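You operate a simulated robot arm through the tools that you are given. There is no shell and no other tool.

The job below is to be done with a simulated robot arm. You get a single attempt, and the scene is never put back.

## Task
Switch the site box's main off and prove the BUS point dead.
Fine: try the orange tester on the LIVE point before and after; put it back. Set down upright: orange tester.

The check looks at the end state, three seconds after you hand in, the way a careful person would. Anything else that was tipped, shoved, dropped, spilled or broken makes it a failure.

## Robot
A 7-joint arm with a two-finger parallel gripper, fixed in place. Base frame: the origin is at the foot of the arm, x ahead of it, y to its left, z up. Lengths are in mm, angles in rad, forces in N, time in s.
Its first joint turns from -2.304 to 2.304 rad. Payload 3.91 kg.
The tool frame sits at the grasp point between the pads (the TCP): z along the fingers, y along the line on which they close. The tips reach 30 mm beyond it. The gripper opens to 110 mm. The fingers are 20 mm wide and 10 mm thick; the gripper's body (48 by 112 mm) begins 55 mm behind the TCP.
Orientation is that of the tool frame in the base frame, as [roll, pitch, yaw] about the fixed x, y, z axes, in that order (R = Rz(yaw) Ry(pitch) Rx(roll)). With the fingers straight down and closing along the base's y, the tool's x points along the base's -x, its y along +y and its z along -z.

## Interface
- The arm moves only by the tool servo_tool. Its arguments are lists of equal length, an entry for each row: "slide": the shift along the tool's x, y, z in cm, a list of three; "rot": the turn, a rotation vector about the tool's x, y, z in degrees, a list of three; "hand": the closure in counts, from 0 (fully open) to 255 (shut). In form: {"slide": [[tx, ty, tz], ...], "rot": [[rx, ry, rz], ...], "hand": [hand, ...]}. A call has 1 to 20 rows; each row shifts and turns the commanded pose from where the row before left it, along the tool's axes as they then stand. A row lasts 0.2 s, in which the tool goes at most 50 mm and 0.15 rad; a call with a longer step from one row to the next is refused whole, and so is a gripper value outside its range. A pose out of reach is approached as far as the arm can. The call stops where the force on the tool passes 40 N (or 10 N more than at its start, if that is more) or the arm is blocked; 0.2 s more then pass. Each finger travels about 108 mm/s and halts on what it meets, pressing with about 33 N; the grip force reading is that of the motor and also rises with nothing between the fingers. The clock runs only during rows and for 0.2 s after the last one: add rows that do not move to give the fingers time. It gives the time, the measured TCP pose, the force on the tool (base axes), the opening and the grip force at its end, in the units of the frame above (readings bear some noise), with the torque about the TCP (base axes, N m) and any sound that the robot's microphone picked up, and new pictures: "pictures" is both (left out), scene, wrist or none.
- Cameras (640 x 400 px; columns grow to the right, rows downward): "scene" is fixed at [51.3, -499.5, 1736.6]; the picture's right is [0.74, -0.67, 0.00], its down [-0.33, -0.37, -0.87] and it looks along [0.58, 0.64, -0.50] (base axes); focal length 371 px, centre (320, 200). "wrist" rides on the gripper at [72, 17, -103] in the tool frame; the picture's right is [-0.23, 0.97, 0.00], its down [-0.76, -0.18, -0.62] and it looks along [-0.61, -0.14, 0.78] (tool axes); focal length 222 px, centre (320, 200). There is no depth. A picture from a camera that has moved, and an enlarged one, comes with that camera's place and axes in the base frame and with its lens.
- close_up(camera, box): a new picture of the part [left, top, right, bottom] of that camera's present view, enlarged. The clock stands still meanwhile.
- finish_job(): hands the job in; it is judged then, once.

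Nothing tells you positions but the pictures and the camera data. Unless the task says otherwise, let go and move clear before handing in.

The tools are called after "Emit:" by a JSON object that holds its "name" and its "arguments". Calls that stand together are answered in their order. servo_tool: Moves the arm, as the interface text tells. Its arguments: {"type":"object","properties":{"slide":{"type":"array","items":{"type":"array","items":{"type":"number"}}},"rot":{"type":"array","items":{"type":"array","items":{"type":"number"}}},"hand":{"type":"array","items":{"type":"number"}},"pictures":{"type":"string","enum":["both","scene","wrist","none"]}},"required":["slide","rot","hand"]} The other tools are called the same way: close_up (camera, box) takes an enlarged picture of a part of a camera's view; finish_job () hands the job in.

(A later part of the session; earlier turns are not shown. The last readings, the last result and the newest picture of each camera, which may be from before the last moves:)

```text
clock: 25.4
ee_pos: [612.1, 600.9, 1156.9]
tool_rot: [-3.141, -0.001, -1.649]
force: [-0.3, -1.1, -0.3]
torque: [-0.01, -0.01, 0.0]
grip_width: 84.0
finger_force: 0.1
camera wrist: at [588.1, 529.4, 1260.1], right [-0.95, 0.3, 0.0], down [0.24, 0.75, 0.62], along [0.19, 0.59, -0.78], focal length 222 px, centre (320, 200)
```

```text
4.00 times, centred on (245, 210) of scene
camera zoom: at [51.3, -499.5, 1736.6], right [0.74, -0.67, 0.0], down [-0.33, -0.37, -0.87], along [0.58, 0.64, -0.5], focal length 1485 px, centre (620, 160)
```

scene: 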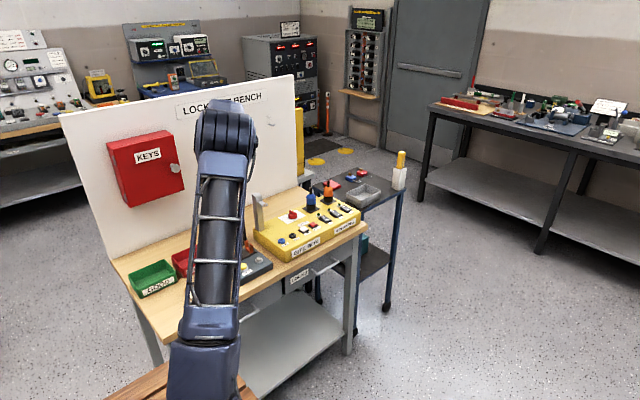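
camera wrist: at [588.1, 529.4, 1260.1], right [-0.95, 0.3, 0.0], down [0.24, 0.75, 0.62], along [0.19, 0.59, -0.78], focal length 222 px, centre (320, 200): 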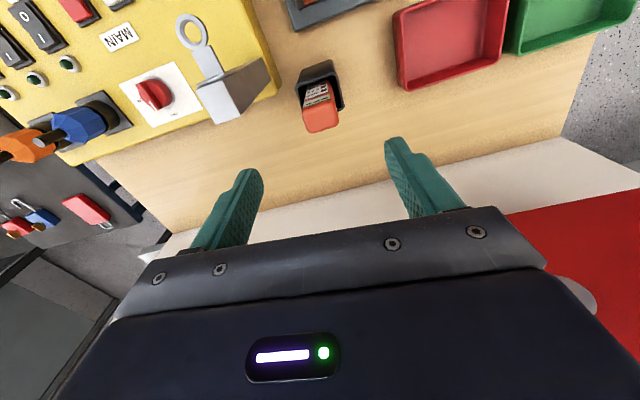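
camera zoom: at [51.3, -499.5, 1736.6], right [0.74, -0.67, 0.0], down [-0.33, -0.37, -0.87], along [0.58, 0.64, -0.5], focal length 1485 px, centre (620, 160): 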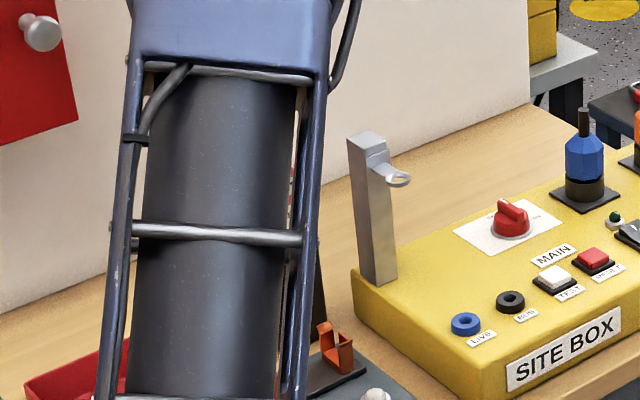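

The tester is almost exactly below the tool. I'll make small corrections and come down to just above its top for a final check.

Emit:
{"name": "servo_tool", "arguments": {"slide": [[0.14, 0.16, 2.8], [0, 0, 2.8], [0, 0, 2.4], [0, 0, 0]], "rot": [[0, 0, -1.5], [0, 0, 0], [0, 0, 0], [0, 0, 0]], "hand": [60, 60, 60, 60]}}

Emit:
{"name": "close_up", "arguments": {"camera": "wrist", "box": [230, 50, 410, 200]}}

Emit:
{"name": "close_up", "arguments": {"camera": "scene", "box": [200, 160, 290, 260]}}

```text
clock: 26.4
ee_pos: [608.4, 599.6, 1078.3]
tool_rot: [3.14, 0.0, -1.625]
force: [-0.4, -0.3, -0.2]
torque: [0.01, 0.02, 0.0]
grip_width: 84.1
finger_force: 0.1
camera wrist: at [588.2, 527.2, 1181.1], right [-0.96, 0.28, 0.0], down [0.22, 0.75, 0.62], along [0.17, 0.6, -0.78], focal length 222 px, centre (320, 200)
```

scene: 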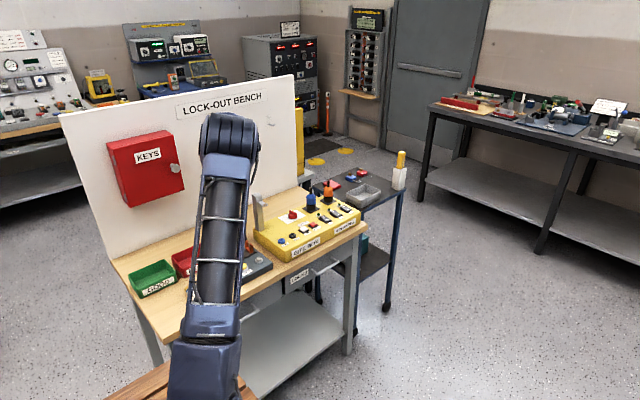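
wrist: 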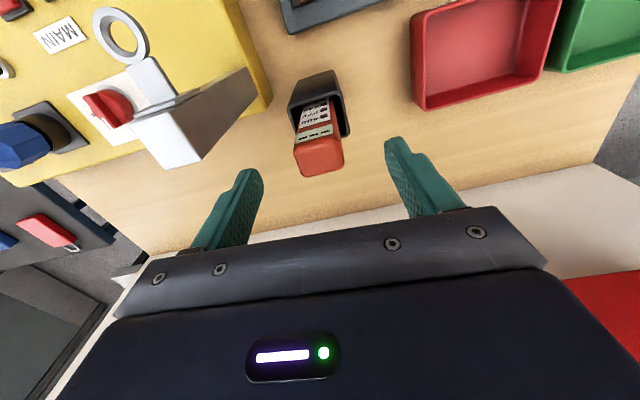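

```text
2.67 times, centred on (320, 125) of wrist
camera zoom: at [588.2, 527.2, 1181.1], right [-0.96, 0.28, 0.0], down [0.22, 0.75, 0.62], along [0.17, 0.6, -0.78], focal length 592 px, centre (320, 400)
```

zoom: 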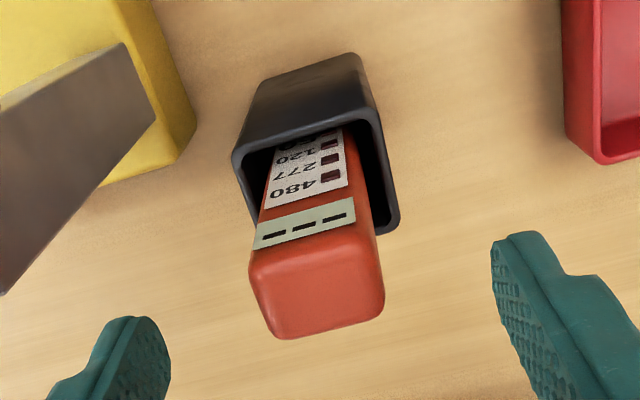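

```text
4.00 times, centred on (245, 210) of scene
camera zoom: at [51.3, -499.5, 1736.6], right [0.74, -0.67, 0.0], down [-0.33, -0.37, -0.87], along [0.58, 0.64, -0.5], focal length 1485 px, centre (620, 160)
```

zoom: 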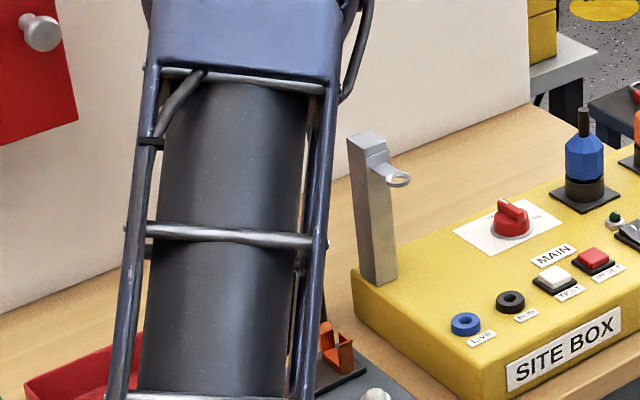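

The tester centre reads (609, 600) with its top at about z 1035. The post's near corner is at (668, 566) and its top is at z≈1075, so gripping with the TCP at z≈1021 keeps the gripper body just above post height. I'll go down and grip.

Emit:
{"name": "servo_tool", "arguments": {"slide": [[0, 0, 2.0], [0, 0, 2.0], [0, 0, 1.7], [0, 0, 0], [0, 0, 0], [0, 0, 0], [0, 0, 0], [0, 0, 0]], "rot": [[0, 0, 0], [0, 0, 0], [0, 0, 0], [0, 0, 0], [0, 0, 0], [0, 0, 0], [0, 0, 0], [0, 0, 0]], "hand": [60, 60, 60, 60, 110, 150, 210, 210]}}

Emit:
{"name": "close_up", "arguments": {"camera": "wrist", "box": [230, 50, 410, 220]}}

```text
clock: 28.2
ee_pos: [610.3, 601.3, 1019.9]
tool_rot: [3.141, 0.0, -1.624]
force: [0.2, -0.1, 0.4]
torque: [-0.01, -0.11, -0.06]
grip_width: 34.0
finger_force: 32.9
camera wrist: at [588.7, 528.3, 1123.0], right [-0.96, 0.28, 0.0], down [0.22, 0.75, 0.62], along [0.17, 0.6, -0.78], focal length 222 px, centre (320, 200)
```

scene: 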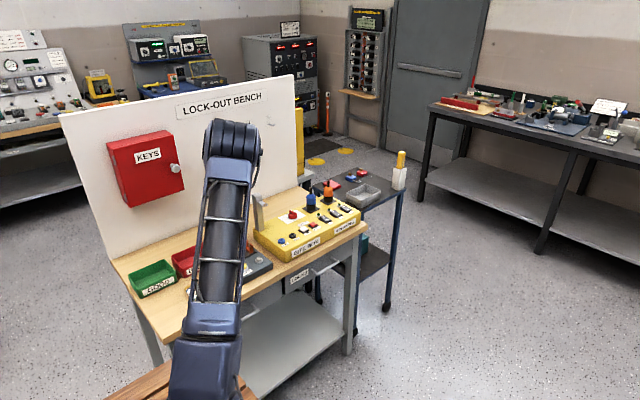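
wrist: 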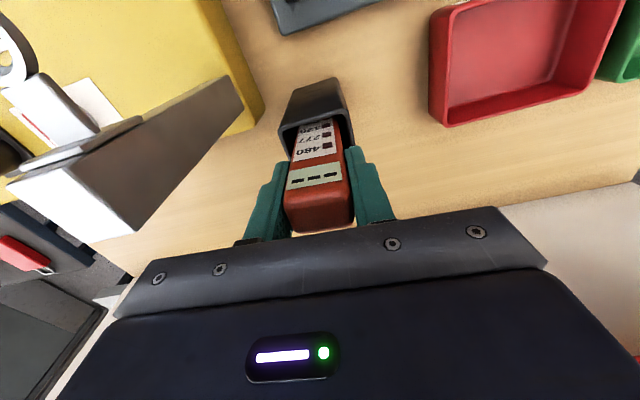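

```text
2.35 times, centred on (320, 135) of wrist
camera zoom: at [588.7, 528.3, 1123.0], right [-0.96, 0.28, 0.0], down [0.22, 0.75, 0.62], along [0.17, 0.6, -0.78], focal length 523 px, centre (320, 353)
```

zoom: 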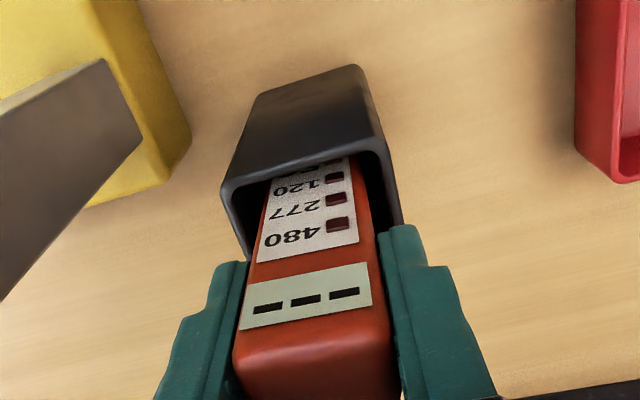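

The tester is gripped (34 mm). I'll lift it straight up out of the holder by 150 mm and look at its tip.

Emit:
{"name": "servo_tool", "arguments": {"slide": [[0, 0, -1.5], [0, 0, -2.5], [0, 0, -2.5], [0, 0, -2.5], [0, 0, -2.0], [0, 0, -2.0], [0, 0, -2.0], [0, 0, 0]], "rot": [[0, 0, 0], [0, 0, 0], [0, 0, 0], [0, 0, 0], [0, 0, 0], [0, 0, 0], [0, 0, 0], [0, 0, 0]], "hand": [210, 210, 210, 210, 210, 210, 210, 210]}}

Emit:
{"name": "close_up", "arguments": {"camera": "wrist", "box": [230, 50, 410, 220]}}

Emit:
{"name": "close_up", "arguments": {"camera": "scene", "box": [190, 140, 310, 260]}}

```text
clock: 30.0
ee_pos: [609.2, 599.9, 1168.7]
tool_rot: [3.141, -0.001, -1.626]
force: [-0.4, 0.6, -2.2]
torque: [-0.01, 0.01, 0.03]
grip_width: 33.9
finger_force: 33.1
camera wrist: at [588.3, 527.3, 1272.6], right [-0.96, 0.28, 0.0], down [0.22, 0.75, 0.62], along [0.17, 0.6, -0.78], focal length 222 px, centre (320, 200)
```

scene: 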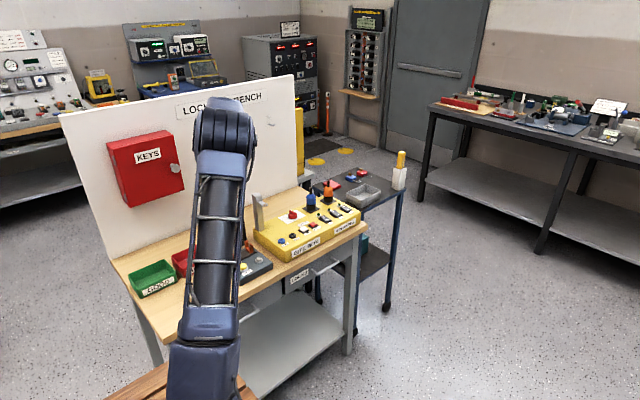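
wrist: 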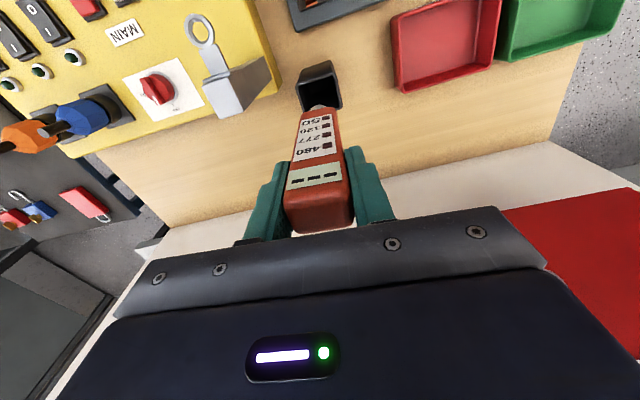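

```text
2.35 times, centred on (320, 135) of wrist
camera zoom: at [588.3, 527.3, 1272.6], right [-0.96, 0.28, 0.0], down [0.22, 0.75, 0.62], along [0.17, 0.6, -0.78], focal length 523 px, centre (320, 353)
```

zoom: 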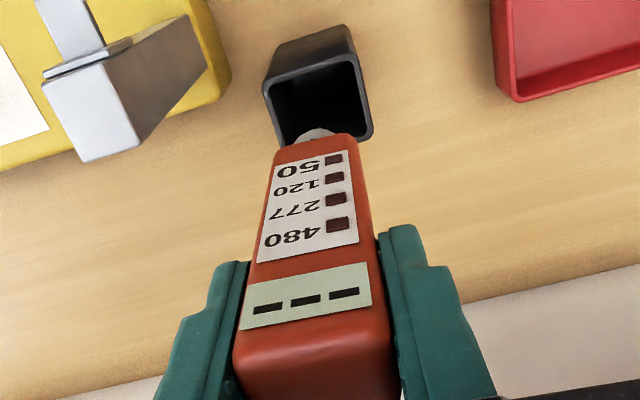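

```text
3.33 times, centred on (250, 200) of scene
camera zoom: at [51.3, -499.5, 1736.6], right [0.74, -0.67, 0.0], down [-0.33, -0.37, -0.87], along [0.58, 0.64, -0.5], focal length 1237 px, centre (553, 200)
```

zoom: 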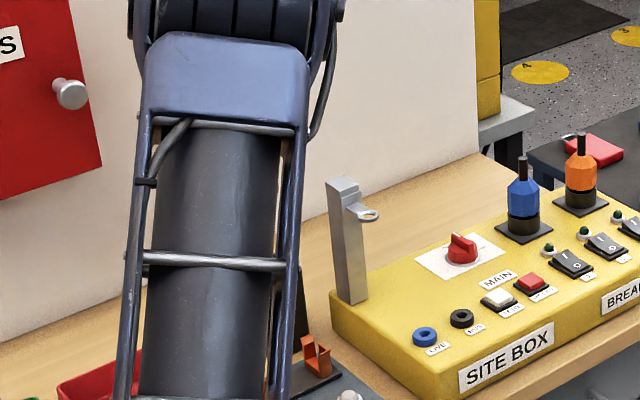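

The tester is out of the holder and has a metal tip at its lower end. I'll carry it along −y first, clear of the post, then across to above LIVE at this height.

Emit:
{"name": "servo_tool", "arguments": {"slide": [[3.42, -0.19, 0], [3.42, -0.19, 0], [3.42, -0.19, 0], [3.42, -0.19, 0], [3.42, -0.19, 0], [-0.16, -3.0, 0], [-0.16, -3.0, 0], [-0.16, -3.0, 0], [0, 0, 0], [0, 0, 0]], "rot": [[0, 0, 0], [0, 0, 0], [0, 0, 0], [0, 0, 0], [0, 0, 0], [0, 0, 0], [0, 0, 0], [0, 0, 0], [0, 0, 0], [0, 0, 0]], "hand": [210, 210, 210, 210, 210, 210, 210, 210, 210, 210]}}

Emit:
{"name": "close_up", "arguments": {"camera": "wrist", "box": [230, 30, 410, 220]}}

Emit:
{"name": "close_up", "arguments": {"camera": "scene", "box": [230, 140, 330, 260]}}

```text
clock: 32.2
ee_pos: [699.7, 428.3, 1168.7]
tool_rot: [-3.141, -0.001, -1.626]
force: [-0.1, 0.8, -1.2]
torque: [-0.03, -0.03, -0.01]
grip_width: 33.8
finger_force: 32.9
camera wrist: at [679.6, 355.7, 1273.1], right [-0.96, 0.28, 0.0], down [0.22, 0.75, 0.62], along [0.17, 0.6, -0.78], focal length 222 px, centre (320, 200)
```

scene: 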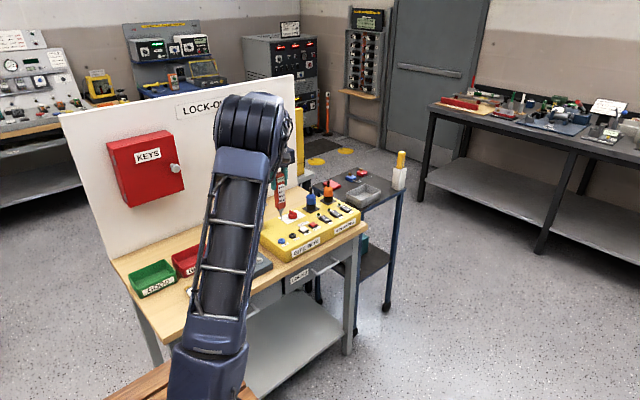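
wrist: 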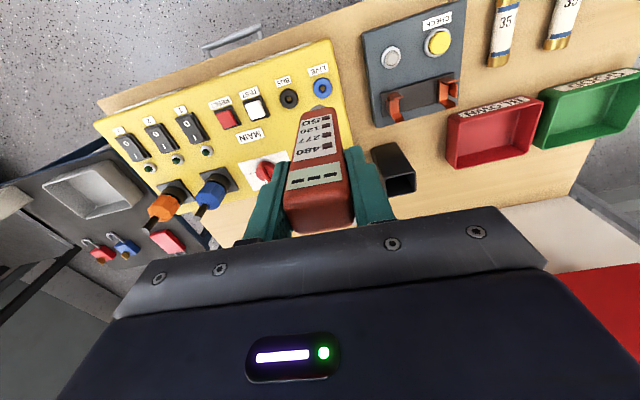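

```text
2.11 times, centred on (320, 125) of wrist
camera zoom: at [679.6, 355.7, 1273.1], right [-0.96, 0.28, 0.0], down [0.22, 0.75, 0.62], along [0.17, 0.6, -0.78], focal length 468 px, centre (320, 358)
```

zoom: 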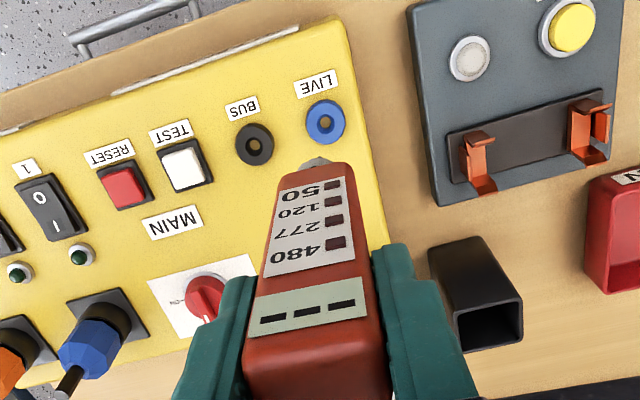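

```text
3.33 times, centred on (280, 200) of scene
camera zoom: at [51.3, -499.5, 1736.6], right [0.74, -0.67, 0.0], down [-0.33, -0.37, -0.87], along [0.58, 0.64, -0.5], focal length 1237 px, centre (453, 200)
```

zoom: 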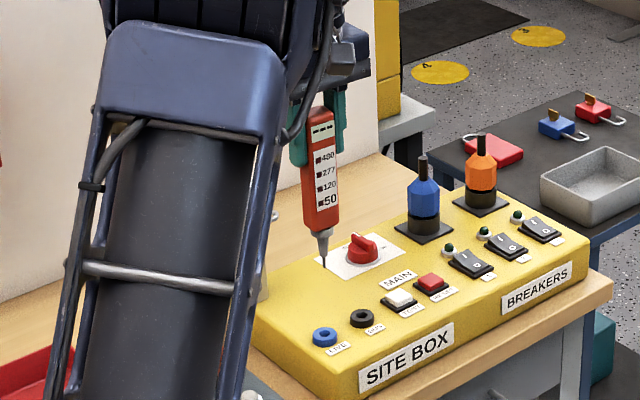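

The probe is a thin tip under a conical collar, and it goes into the hole of the LIVE socket. I'll take tighter zooms to measure the tip against the socket.

Emit:
{"name": "close_up", "arguments": {"camera": "scene", "box": [255, 165, 315, 225]}}

Emit:
{"name": "close_up", "arguments": {"camera": "scene", "box": [262, 205, 302, 250]}}

Emit:
{"name": "close_up", "arguments": {"camera": "wrist", "box": [290, 70, 350, 140]}}

```text
6.67 times, centred on (285, 195) of scene
camera zoom: at [51.3, -499.5, 1736.6], right [0.74, -0.67, 0.0], down [-0.33, -0.37, -0.87], along [0.58, 0.64, -0.5], focal length 2475 px, centre (553, 233)
```

zoom: 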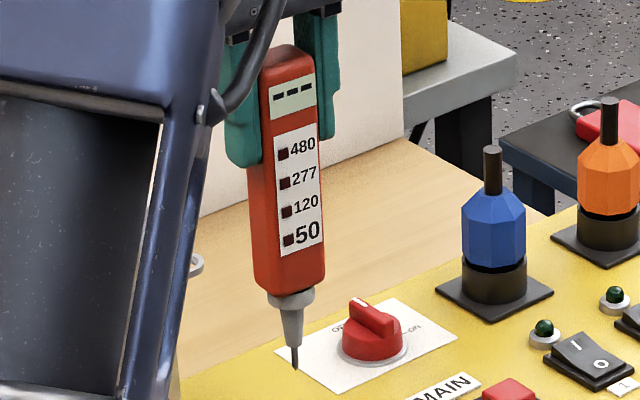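

```text
8.89 times, centred on (282, 228) of scene
camera zoom: at [51.3, -499.5, 1736.6], right [0.74, -0.67, 0.0], down [-0.33, -0.37, -0.87], along [0.58, 0.64, -0.5], focal length 3300 px, centre (658, -44)
```

zoom: 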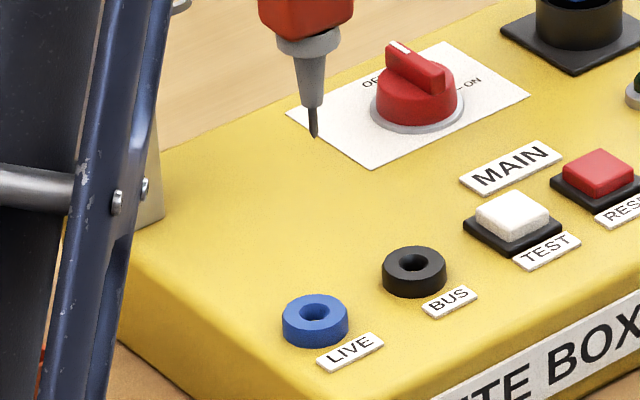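

```text
5.71 times, centred on (320, 105) of wrist
camera zoom: at [679.6, 355.7, 1273.1], right [-0.96, 0.28, 0.0], down [0.22, 0.75, 0.62], along [0.17, 0.6, -0.78], focal length 1269 px, centre (320, 743)
```

zoom: 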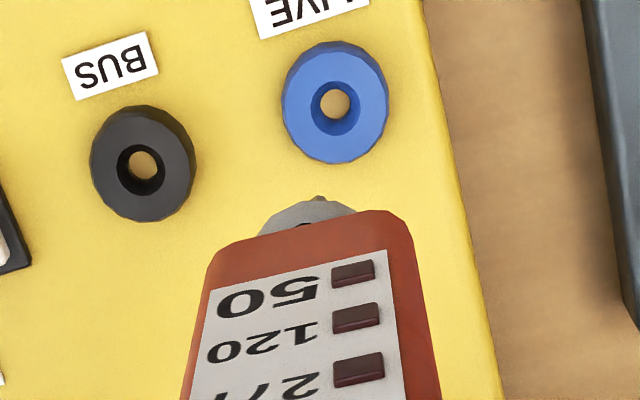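

By both cameras the tip hangs close to the tool axis, about 163 mm below the TCP, and LIVE is about 5 mm toward −x from it. I'll shift and lower until the tip is just above the socket, then look again.

Emit:
{"name": "servo_tool", "arguments": {"slide": [[-0.02, 0.53, 2.0], [0, 0, 2.5], [0, 0, 2.3], [0, 0, 0]], "rot": [[0, 0, 0], [0, 0, 0], [0, 0, 0], [0, 0, 0]], "hand": [210, 210, 210, 210]}}

Emit:
{"name": "close_up", "arguments": {"camera": "scene", "box": [258, 205, 308, 255]}}

Emit:
{"name": "close_up", "arguments": {"camera": "wrist", "box": [290, 70, 350, 140]}}

```text
clock: 33.2
ee_pos: [694.6, 428.3, 1102.7]
tool_rot: [-3.14, 0.0, -1.625]
force: [-0.9, 0.7, -2.0]
torque: [0.0, -0.01, 0.0]
grip_width: 33.9
finger_force: 32.7
camera wrist: at [673.7, 356.3, 1205.5], right [-0.96, 0.28, 0.0], down [0.22, 0.75, 0.62], along [0.17, 0.6, -0.78], focal length 222 px, centre (320, 200)
```

scene: 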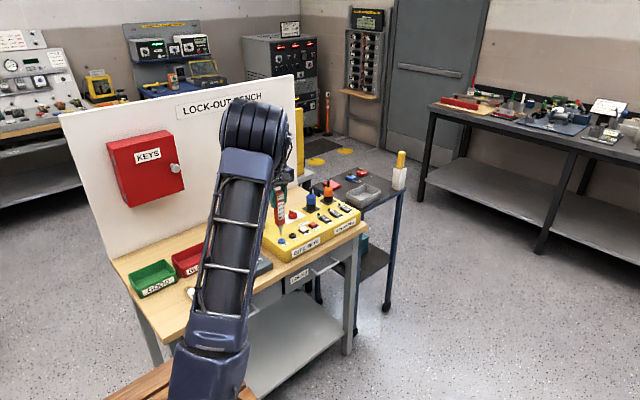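
wrist: 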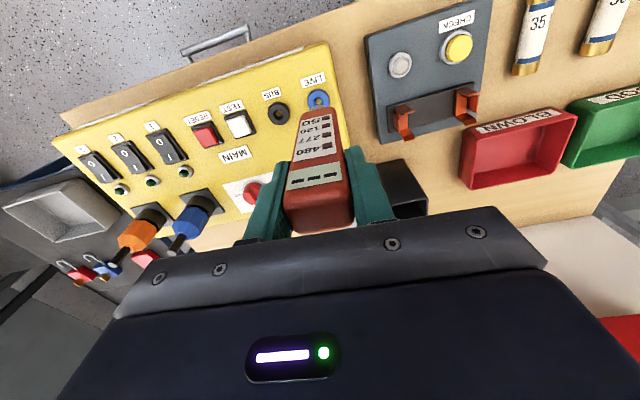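

```text
8.00 times, centred on (283, 230) of scene
camera zoom: at [51.3, -499.5, 1736.6], right [0.74, -0.67, 0.0], down [-0.33, -0.37, -0.87], along [0.58, 0.64, -0.5], focal length 2970 px, centre (616, -40)
```

zoom: 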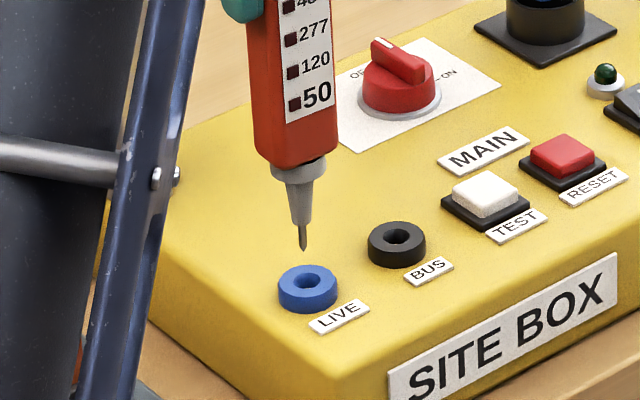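

```text
5.71 times, centred on (320, 105) of wrist
camera zoom: at [673.7, 356.3, 1205.5], right [-0.96, 0.28, 0.0], down [0.22, 0.75, 0.62], along [0.17, 0.6, -0.78], focal length 1269 px, centre (320, 743)
```

zoom: 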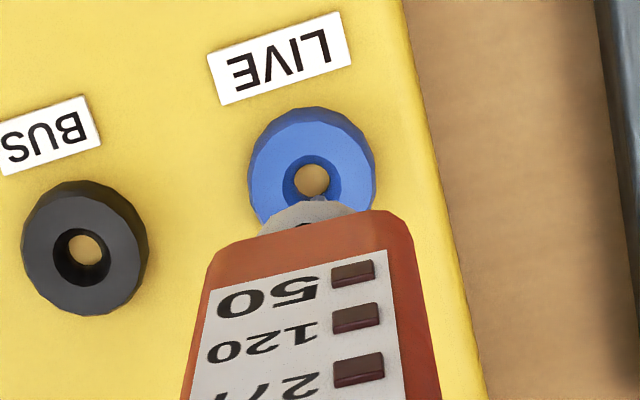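

The tip is about 18 mm above LIVE and 2–3 mm off centre. I'll correct by roughly 2 mm in x and 1.2 mm in y, and lower to a few millimetres above the ring.

Emit:
{"name": "servo_tool", "arguments": {"slide": [[-0.12, -0.2, 0.6], [0, 0, 0.7], [0, 0, 0]], "rot": [[0, 0, 0], [0, 0, 0], [0, 0, 0]], "hand": [210, 210, 210], "pictures": "none"}}

Emit:
{"name": "close_up", "arguments": {"camera": "scene", "box": [268, 220, 298, 250]}}

Emit:
{"name": "close_up", "arguments": {"camera": "wrist", "box": [300, 85, 340, 125]}}

```text
clock: 34.0
ee_pos: [696.3, 429.8, 1086.8]
tool_rot: [3.141, 0.001, -1.625]
force: [0.4, 0.2, -2.6]
torque: [0.0, 0.01, 0.01]
grip_width: 33.7
finger_force: 32.9
```

```text
13.33 times, centred on (283, 235) of scene
camera zoom: at [51.3, -499.5, 1736.6], right [0.74, -0.67, 0.0], down [-0.33, -0.37, -0.87], along [0.58, 0.64, -0.5], focal length 4949 px, centre (813, -267)
```

zoom: 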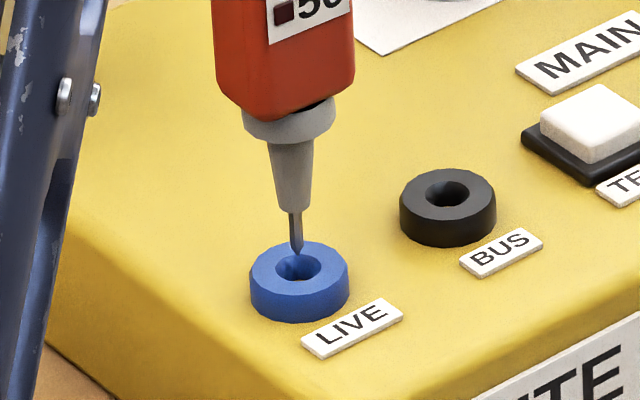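

```text
10.00 times, centred on (320, 105) of wrist
camera zoom: at [675.4, 357.4, 1191.9], right [-0.96, 0.28, 0.0], down [0.22, 0.75, 0.62], along [0.17, 0.6, -0.78], focal length 2221 px, centre (320, 1150)
```

zoom: 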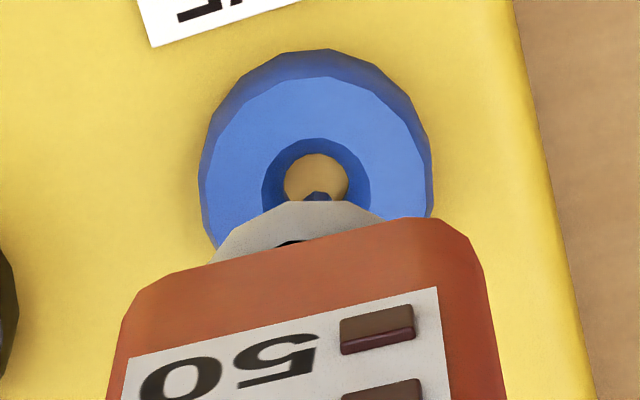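

The tip is centred over the LIVE hole, about 4 mm above the ring. I'll lower slowly into it.

Emit:
{"name": "servo_tool", "arguments": {"slide": [[0, 0, 0.2], [0, 0, 0.2], [0, 0, 0.2], [0, 0, 0.2], [0, 0, 0.2], [0, 0, 0]], "rot": [[0, 0, 0], [0, 0, 0], [0, 0, 0], [0, 0, 0], [0, 0, 0], [0, 0, 0]], "hand": [210, 210, 210, 210, 210, 210], "pictures": "none"}}

Emit:
{"name": "close_up", "arguments": {"camera": "scene", "box": [263, 170, 308, 250]}}

Emit:
{"name": "close_up", "arguments": {"camera": "wrist", "box": [270, 80, 370, 230]}}

```text
clock: 35.4
ee_pos: [696.0, 430.3, 1080.3]
tool_rot: [-3.141, 0.002, -1.626]
force: [-0.5, 2.5, 29.4]
torque: [0.26, 0.1, 0.0]
grip_width: 34.0
finger_force: 33.2
```

```text
5.00 times, centred on (286, 210) of scene
camera zoom: at [51.3, -499.5, 1736.6], right [0.74, -0.67, 0.0], down [-0.33, -0.37, -0.87], along [0.58, 0.64, -0.5], focal length 1856 px, centre (492, 150)
```

zoom: 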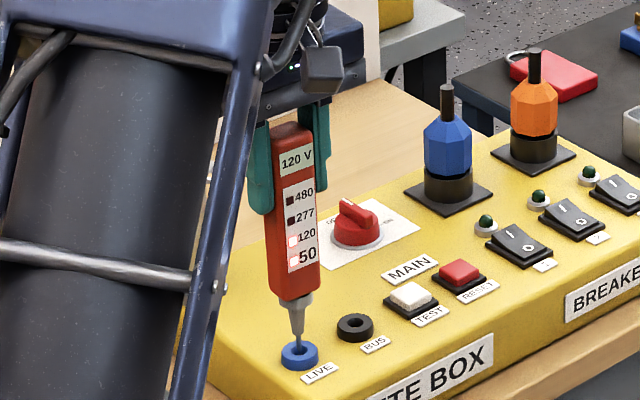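

```text
2.67 times, centred on (320, 155) of wrist
camera zoom: at [675.2, 358.0, 1183.2], right [-0.96, 0.28, 0.0], down [0.22, 0.75, 0.62], along [0.18, 0.6, -0.78], focal length 592 px, centre (320, 320)
```

zoom: 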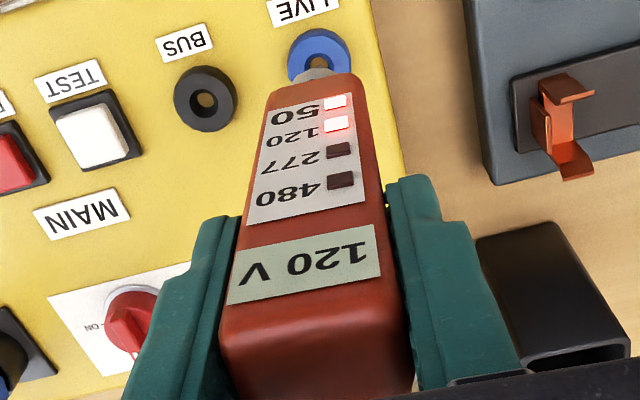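

The tester reads 120 V on LIVE, so it is proven working. I'll hold a moment, lift clear, and move about 53 mm along +x to above BUS.

Emit:
{"name": "servo_tool", "arguments": {"slide": [[0, 0, -0.1], [0, 0, 0], [0, 0, 0], [0, 0, 0], [0, 0, -0.6], [0, 0, -1.4], [-0.1, -1.75, 0], [-0.1, -1.76, 0], [-0.09, -1.76, 0], [0, 0, 0], [0, 0, 0]], "rot": [[0, 0, 0], [0, 0, 0], [0, 0, 0], [0, 0, 0], [0, 0, 0], [0, 0, 0], [0, 0, 0], [0, 0, 0], [0, 0, 0], [0, 0, 0], [0, 0, 0]], "hand": [210, 210, 210, 210, 210, 210, 210, 210, 210, 210, 210]}}

Emit:
{"name": "close_up", "arguments": {"camera": "scene", "box": [275, 212, 305, 242]}}

Emit:
{"name": "close_up", "arguments": {"camera": "wrist", "box": [300, 85, 340, 125]}}

```text
clock: 37.8
ee_pos: [749.9, 428.2, 1099.9]
tool_rot: [3.14, 0.001, -1.624]
force: [0.1, 0.4, -2.0]
torque: [0.0, 0.01, 0.0]
grip_width: 33.8
finger_force: 33.2
camera wrist: at [728.2, 357.2, 1203.7], right [-0.96, 0.28, 0.0], down [0.22, 0.75, 0.62], along [0.17, 0.6, -0.78], focal length 222 px, centre (320, 200)
```

scene: 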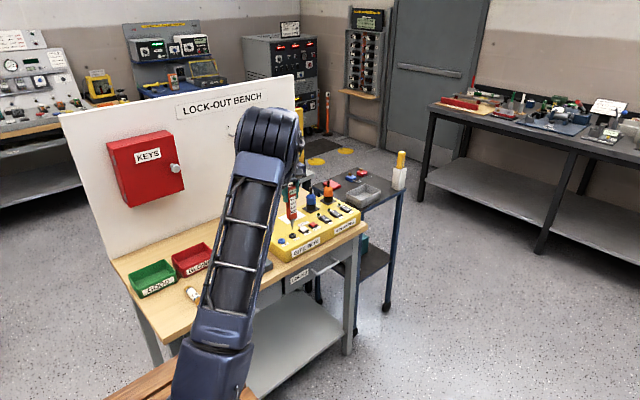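
wrist: 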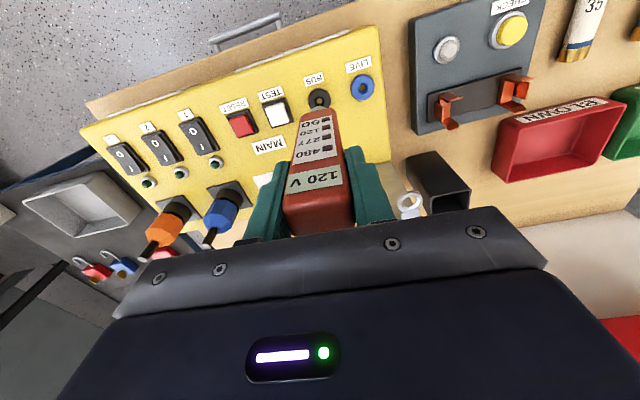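

```text
13.33 times, centred on (290, 227) of scene
camera zoom: at [51.3, -499.5, 1736.6], right [0.74, -0.67, 0.0], down [-0.33, -0.37, -0.87], along [0.58, 0.64, -0.5], focal length 4949 px, centre (720, -160)
```

zoom: 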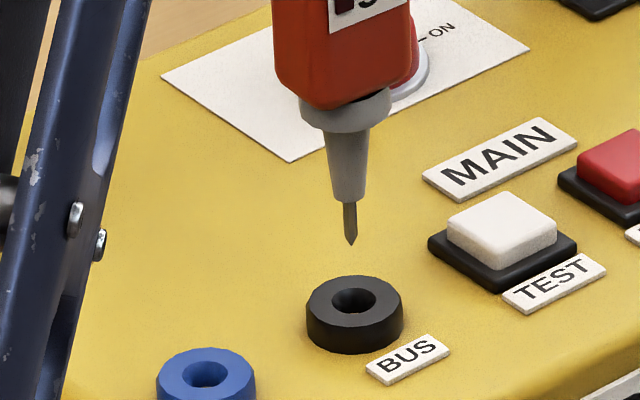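

```text
10.00 times, centred on (320, 105) of wrist
camera zoom: at [728.2, 357.2, 1203.7], right [-0.96, 0.28, 0.0], down [0.22, 0.75, 0.62], along [0.17, 0.6, -0.78], focal length 2221 px, centre (320, 1150)
```

zoom: 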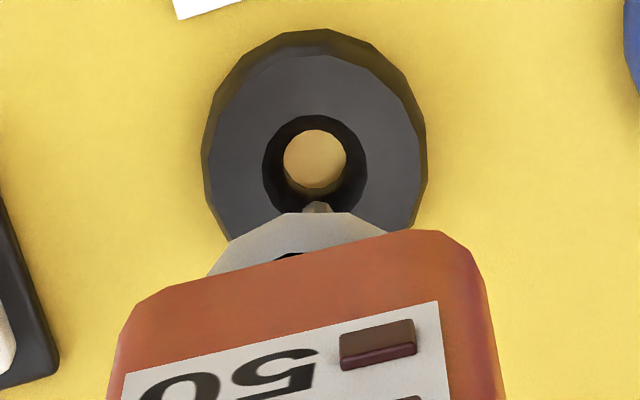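

The LEDs are dark again (the display holds its last reading). The tip is centred over BUS, about 17 mm above it, so I'll lower onto it.

Emit:
{"name": "servo_tool", "arguments": {"slide": [[0, 0, 0.7], [0, 0, 0.6], [0, 0, 0.4], [0, 0, 0.2], [0, 0, 0.2], [0, 0, 0.1], [0, 0, 0], [0, 0, 0]], "rot": [[0, 0, 0], [0, 0, 0], [0, 0, 0], [0, 0, 0], [0, 0, 0], [0, 0, 0], [0, 0, 0], [0, 0, 0]], "hand": [210, 210, 210, 210, 210, 210, 210, 210], "pictures": "none"}}

Emit:
{"name": "close_up", "arguments": {"camera": "scene", "box": [268, 170, 313, 245]}}

Emit:
{"name": "close_up", "arguments": {"camera": "wrist", "box": [270, 80, 370, 230]}}

```text
clock: 39.6
ee_pos: [749.3, 430.9, 1079.0]
tool_rot: [-3.139, 0.004, -1.625]
force: [-1.1, -2.3, 20.1]
torque: [-0.4, 0.12, 0.03]
grip_width: 33.7
finger_force: 33.1
```

```text
5.33 times, centred on (290, 208) of scene
camera zoom: at [51.3, -499.5, 1736.6], right [0.74, -0.67, 0.0], down [-0.33, -0.37, -0.87], along [0.58, 0.64, -0.5], focal length 1980 px, centre (477, 160)
```

zoom: 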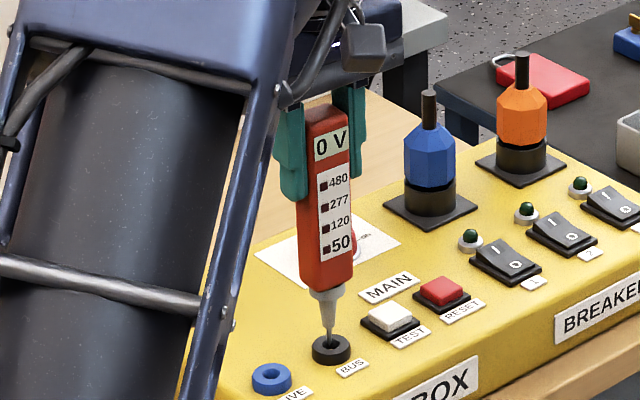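

```text
2.67 times, centred on (320, 155) of wrist
camera zoom: at [727.7, 358.2, 1183.0], right [-0.96, 0.28, 0.0], down [0.22, 0.75, 0.62], along [0.18, 0.6, -0.78], focal length 592 px, centre (320, 320)
```

zoom: 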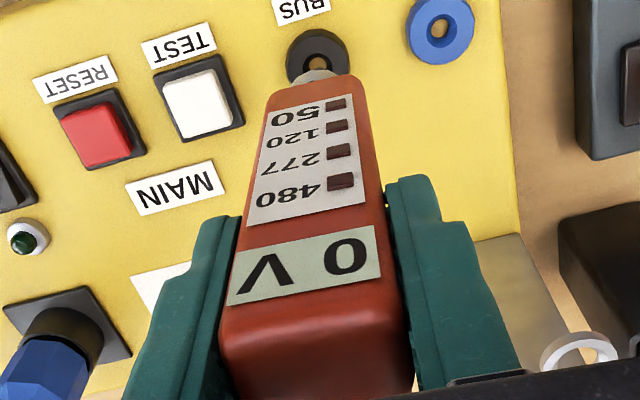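

BUS reads 0 V, so it's dead. I'll lift and go back to LIVE to re-prove the tester.

Emit:
{"name": "servo_tool", "arguments": {"slide": [[0, 0, -0.1], [0, 0, 0], [0, 0, 0], [0, 0, -0.7], [0, 0, -1.4], [0.1, 1.75, 0], [0.1, 1.76, 0], [0.09, 1.76, 0], [0, 0, 0], [0, 0, 0]], "rot": [[0, 0, 0], [0, 0, 0], [0, 0, 0], [0, 0, 0], [0, 0, 0], [0, 0, 0], [0, 0, 0], [0, 0, 0], [0, 0, 0], [0, 0, 0]], "hand": [210, 210, 210, 210, 210, 210, 210, 210, 210, 210], "pictures": "none"}}

Emit:
{"name": "close_up", "arguments": {"camera": "scene", "box": [268, 217, 298, 247]}}

Emit:
{"name": "close_up", "arguments": {"camera": "wrist", "box": [300, 85, 340, 125]}}

Emit:
{"name": "close_up", "arguments": {"camera": "scene", "box": [255, 160, 315, 245]}}

```text
clock: 41.8
ee_pos: [694.9, 430.8, 1100.6]
tool_rot: [-3.141, -0.001, -1.623]
force: [-0.1, 0.0, -1.4]
torque: [0.01, 0.0, 0.03]
grip_width: 33.6
finger_force: 33.1
```

```text
13.33 times, centred on (283, 232) of scene
camera zoom: at [51.3, -499.5, 1736.6], right [0.74, -0.67, 0.0], down [-0.33, -0.37, -0.87], along [0.58, 0.64, -0.5], focal length 4949 px, centre (813, -227)
```

zoom: 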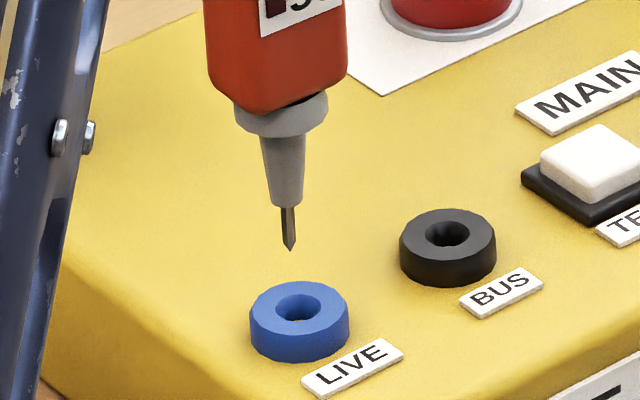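

```text
10.00 times, centred on (320, 105) of wrist
camera zoom: at [674.7, 358.6, 1203.4], right [-0.96, 0.28, 0.0], down [0.22, 0.75, 0.62], along [0.17, 0.6, -0.78], focal length 2221 px, centre (320, 1150)
```

zoom: 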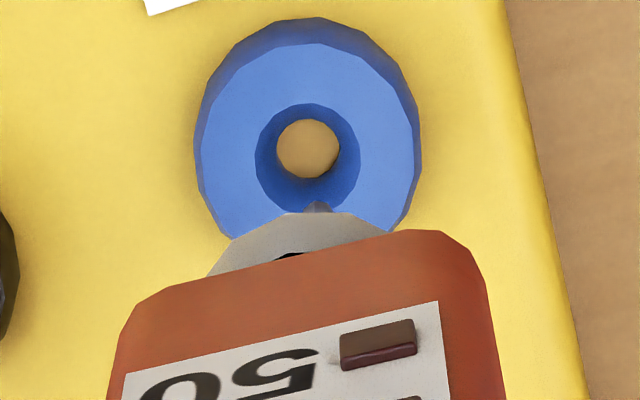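

```text
4.71 times, centred on (285, 202) of scene
camera zoom: at [51.3, -499.5, 1736.6], right [0.74, -0.67, 0.0], down [-0.33, -0.37, -0.87], along [0.58, 0.64, -0.5], focal length 1747 px, centre (485, 188)
```

zoom: 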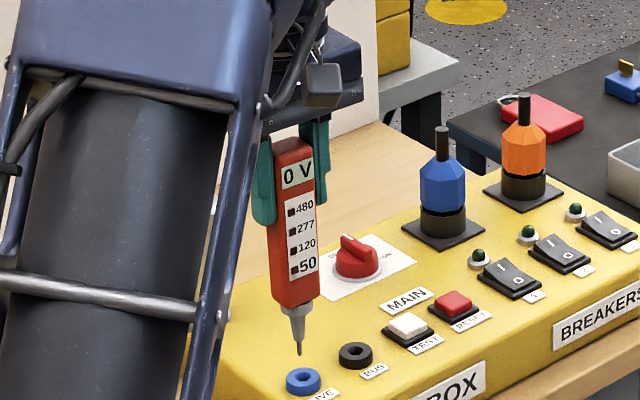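

The tip is about 1.5 mm off the LIVE centre. I'll correct that and lower onto LIVE again.

Emit:
{"name": "servo_tool", "arguments": {"slide": [[0.11, -0.1, 0.7], [0, 0, 0.6], [0, 0, 0.4], [0, 0, 0.2], [0, 0, 0.2], [0, 0, 0.1], [0, 0, 0], [0, 0, 0]], "rot": [[0, 0, 0], [0, 0, 0], [0, 0, 0], [0, 0, 0], [0, 0, 0], [0, 0, 0], [0, 0, 0], [0, 0, 0]], "hand": [210, 210, 210, 210, 210, 210, 210, 210], "pictures": "none"}}

Emit:
{"name": "close_up", "arguments": {"camera": "scene", "box": [263, 170, 308, 250]}}

Emit:
{"name": "close_up", "arguments": {"camera": "wrist", "box": [270, 80, 370, 230]}}

```text
clock: 43.6
ee_pos: [697.6, 429.5, 1078.0]
tool_rot: [-3.14, 0.001, -1.625]
force: [-1.7, -0.2, 28.6]
torque: [-0.12, 0.27, -0.05]
grip_width: 33.8
finger_force: 32.9
```

```text
5.00 times, centred on (286, 210) of scene
camera zoom: at [51.3, -499.5, 1736.6], right [0.74, -0.67, 0.0], down [-0.33, -0.37, -0.87], along [0.58, 0.64, -0.5], focal length 1856 px, centre (492, 150)
```

zoom: 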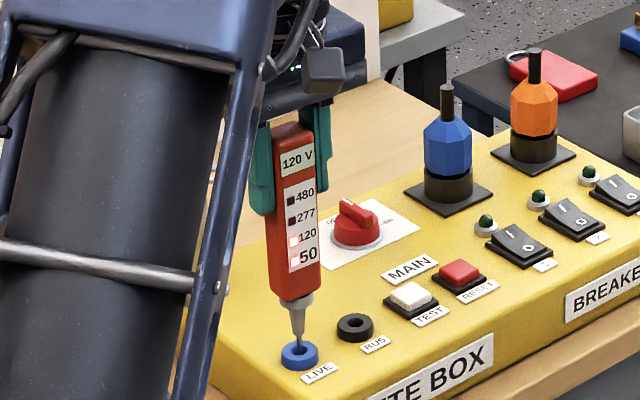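

```text
2.67 times, centred on (320, 155) of wrist
camera zoom: at [675.6, 357.3, 1182.5], right [-0.96, 0.28, 0.0], down [0.22, 0.75, 0.63], along [0.18, 0.6, -0.78], focal length 592 px, centre (320, 320)
```

zoom: 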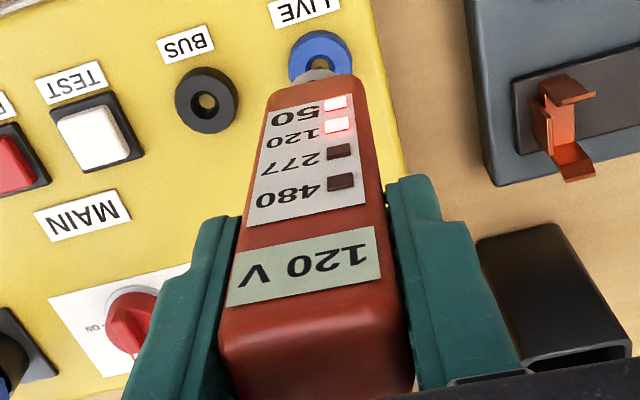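

LIVE reads 120 V again, so the tester is proven before and after. Now I'll lift and retrace the path back to above the holder.

Emit:
{"name": "servo_tool", "arguments": {"slide": [[0, 0, -0.1], [0, 0, 0], [0, 0, 0], [0, 0, -0.7], [0, 0, -2.8], [0, 0, -2.8], [0, 0, -2.8], [0.16, 3.0, 0], [0.16, 3.0, 0], [0.16, 3.0, 0], [-3.414, 0.144, 0], [-3.414, 0.144, 0], [-3.414, 0.144, 0], [-3.414, 0.144, 0], [-3.414, 0.144, 0], [0, 0, 0], [0, 0, 0]], "rot": [[0, 0, 0], [0, 0, 0], [0, 0, 0], [0, 0, 0], [0, 0, 0], [0, 0, 0], [0, 0, 0], [0, 0, 0], [0, 0, 0], [0, 0, 0], [0, 0, 0], [0, 0, 0], [0, 0, 0], [0, 0, 0], [0, 0, 0], [0, 0, 0], [0, 0, 0]], "hand": [210, 210, 210, 210, 210, 210, 210, 210, 210, 210, 210, 210, 210, 210, 210, 210, 210]}}

Emit:
{"name": "close_up", "arguments": {"camera": "wrist", "box": [270, 50, 370, 150]}}

Emit:
{"name": "close_up", "arguments": {"camera": "wrist", "box": [230, 50, 410, 220]}}

```text
clock: 47.2
ee_pos: [610.7, 600.3, 1170.5]
tool_rot: [3.14, 0.001, -1.626]
force: [0.6, 0.0, -1.8]
torque: [0.01, -0.01, -0.01]
grip_width: 33.5
finger_force: 32.8
camera wrist: at [589.4, 528.7, 1274.2], right [-0.96, 0.28, 0.0], down [0.22, 0.75, 0.62], along [0.17, 0.6, -0.78], focal length 222 px, centre (320, 200)
```

scene: 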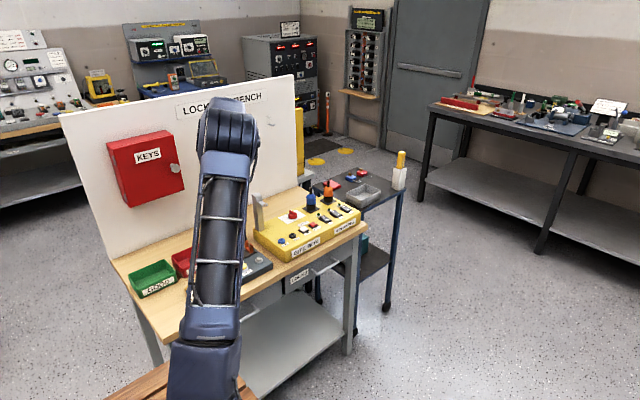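
wrist: 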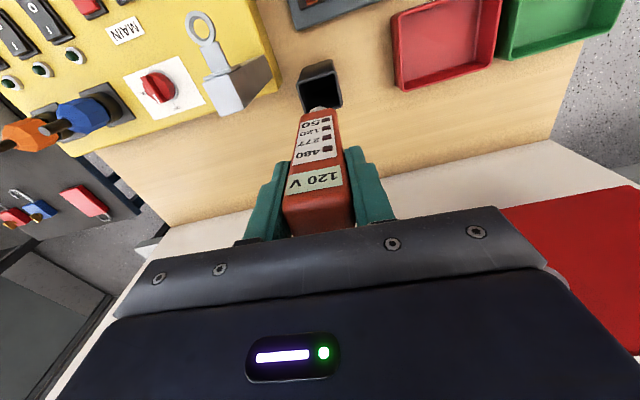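

```text
4.00 times, centred on (320, 100) of wrist
camera zoom: at [589.4, 528.7, 1274.2], right [-0.96, 0.28, 0.0], down [0.22, 0.75, 0.62], along [0.17, 0.6, -0.78], focal length 888 px, centre (320, 600)
```

zoom: 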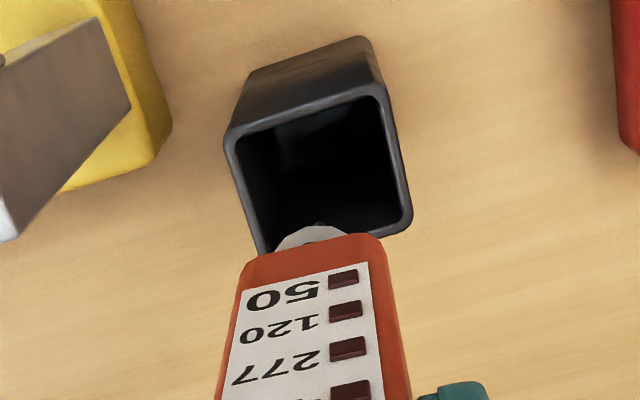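

```text
2.35 times, centred on (320, 135) of wrist
camera zoom: at [589.4, 528.7, 1274.2], right [-0.96, 0.28, 0.0], down [0.22, 0.75, 0.62], along [0.17, 0.6, -0.78], focal length 523 px, centre (320, 353)
```

zoom: 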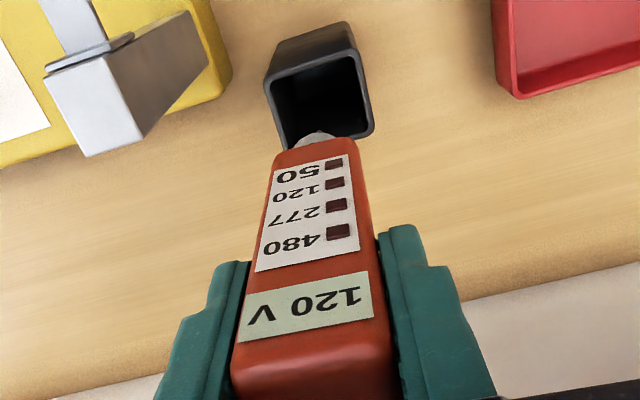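

I'm back above the holder in the same alignment as when I lifted out, with the tester only pushed up about 3 mm in the grip and not tilted. I'll lower it in.

Emit:
{"name": "servo_tool", "arguments": {"slide": [[0, 0, 1.5], [0, 0, 2.0], [0, 0, 2.0], [0, 0, 1.5], [0, 0, 1.5], [0, 0, 1.5], [0, 0, 1.5], [0, 0, 1.5], [0, 0, 1.0], [0, 0, 0.5], [0, 0, 0], [0, 0, 0]], "rot": [[0, 0, 0], [0, 0, 0], [0, 0, 0], [0, 0, 0], [0, 0, 0], [0, 0, 0], [0, 0, 0], [0, 0, 0], [0, 0, 0], [0, 0, 0], [0, 0, 0], [0, 0, 0]], "hand": [210, 210, 210, 210, 210, 210, 210, 210, 210, 210, 210, 210]}}

Emit:
{"name": "close_up", "arguments": {"camera": "wrist", "box": [230, 50, 410, 220]}}

```text
clock: 49.8
ee_pos: [609.7, 599.1, 1023.3]
tool_rot: [3.14, 0.0, -1.625]
force: [0.0, -1.2, -1.3]
torque: [-0.01, -0.03, 0.01]
grip_width: 34.0
finger_force: 32.7
camera wrist: at [588.6, 526.8, 1127.8], right [-0.96, 0.28, 0.0], down [0.22, 0.75, 0.62], along [0.17, 0.6, -0.78], focal length 222 px, centre (320, 200)
```

scene: 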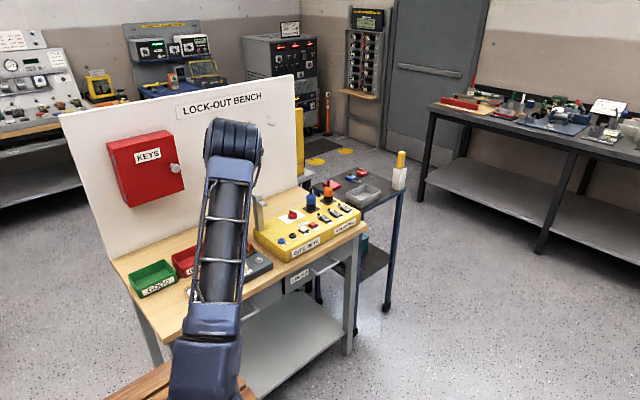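
wrist: 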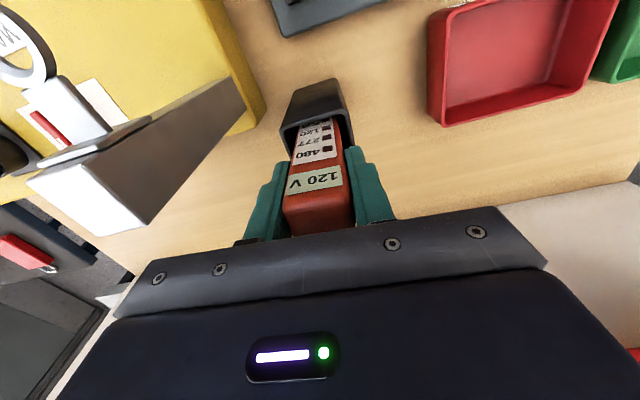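

```text
2.35 times, centred on (320, 135) of wrist
camera zoom: at [588.6, 526.8, 1127.8], right [-0.96, 0.28, 0.0], down [0.22, 0.75, 0.62], along [0.17, 0.6, -0.78], focal length 523 px, centre (320, 353)
```

zoom: 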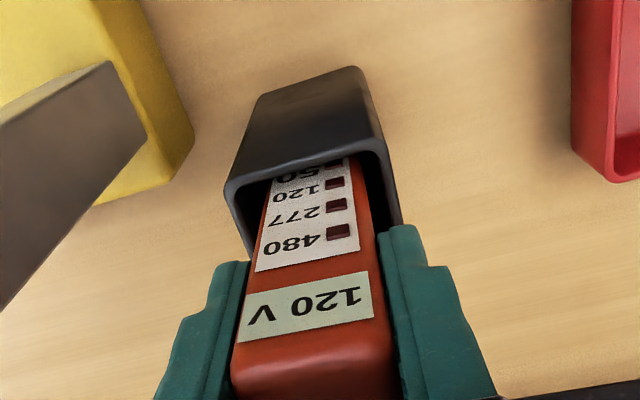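

Emit:
{"name": "servo_tool", "arguments": {"slide": [[0, 0, 0.2], [0, 0, 0.1], [0, 0, 0.1], [0, 0, 0.1], [0, 0, 0.1], [0, 0, 0]], "rot": [[0, 0, 0], [0, 0, 0], [0, 0, 0], [0, 0, 0], [0, 0, 0], [0, 0, 0]], "hand": [210, 210, 210, 210, 210, 210], "pictures": "none"}}

```text
clock: 51.2
ee_pos: [609.8, 598.8, 1017.7]
tool_rot: [-3.141, 0.001, -1.626]
force: [-0.2, 0.2, -1.5]
torque: [-0.01, -0.02, -0.03]
grip_width: 33.7
finger_force: 32.5
```

The tester has not touched bottom yet, since the force reading is still just its weight. I'll continue in 1 mm steps.

Emit:
{"name": "servo_tool", "arguments": {"slide": [[0, 0, 0.1], [0, 0, 0.1], [0, 0, 0], [0, 0, 0]], "rot": [[0, 0, 0], [0, 0, 0], [0, 0, 0], [0, 0, 0]], "hand": [210, 210, 210, 210], "pictures": "none"}}

```text
clock: 52.2
ee_pos: [607.8, 599.2, 1017.0]
tool_rot: [3.142, 0.001, -1.625]
force: [0.2, -0.3, -1.9]
torque: [0.01, 0.01, -0.02]
grip_width: 33.8
finger_force: 32.8
```

Emit:
{"name": "servo_tool", "arguments": {"slide": [[0, 0, 0.1], [0, 0, 0.1], [0, 0, 0], [0, 0, 0]], "rot": [[0, 0, 0], [0, 0, 0], [0, 0, 0], [0, 0, 0]], "hand": [210, 210, 210, 210], "pictures": "none"}}

Emit:
{"name": "close_up", "arguments": {"camera": "wrist", "box": [230, 50, 410, 220]}}

```text
clock: 53.2
ee_pos: [610.3, 599.5, 1015.5]
tool_rot: [-3.14, 0.002, -1.625]
force: [0.6, 2.3, 12.2]
torque: [0.41, -0.14, 0.03]
grip_width: 33.9
finger_force: 32.9
```

```text
2.35 times, centred on (320, 135) of wrist
camera zoom: at [588.1, 527.1, 1119.0], right [-0.96, 0.28, 0.0], down [0.22, 0.75, 0.62], along [0.17, 0.6, -0.78], focal length 523 px, centre (320, 353)
```

zoom: 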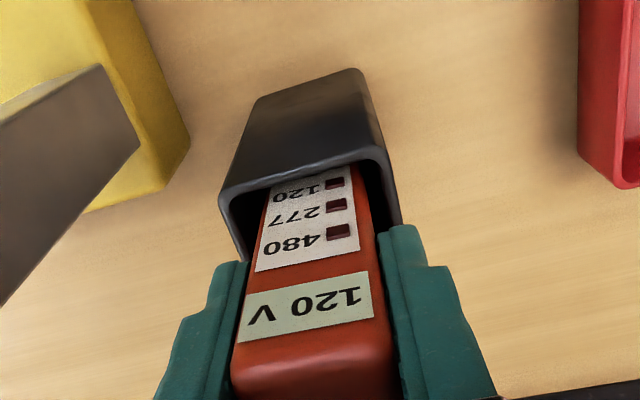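

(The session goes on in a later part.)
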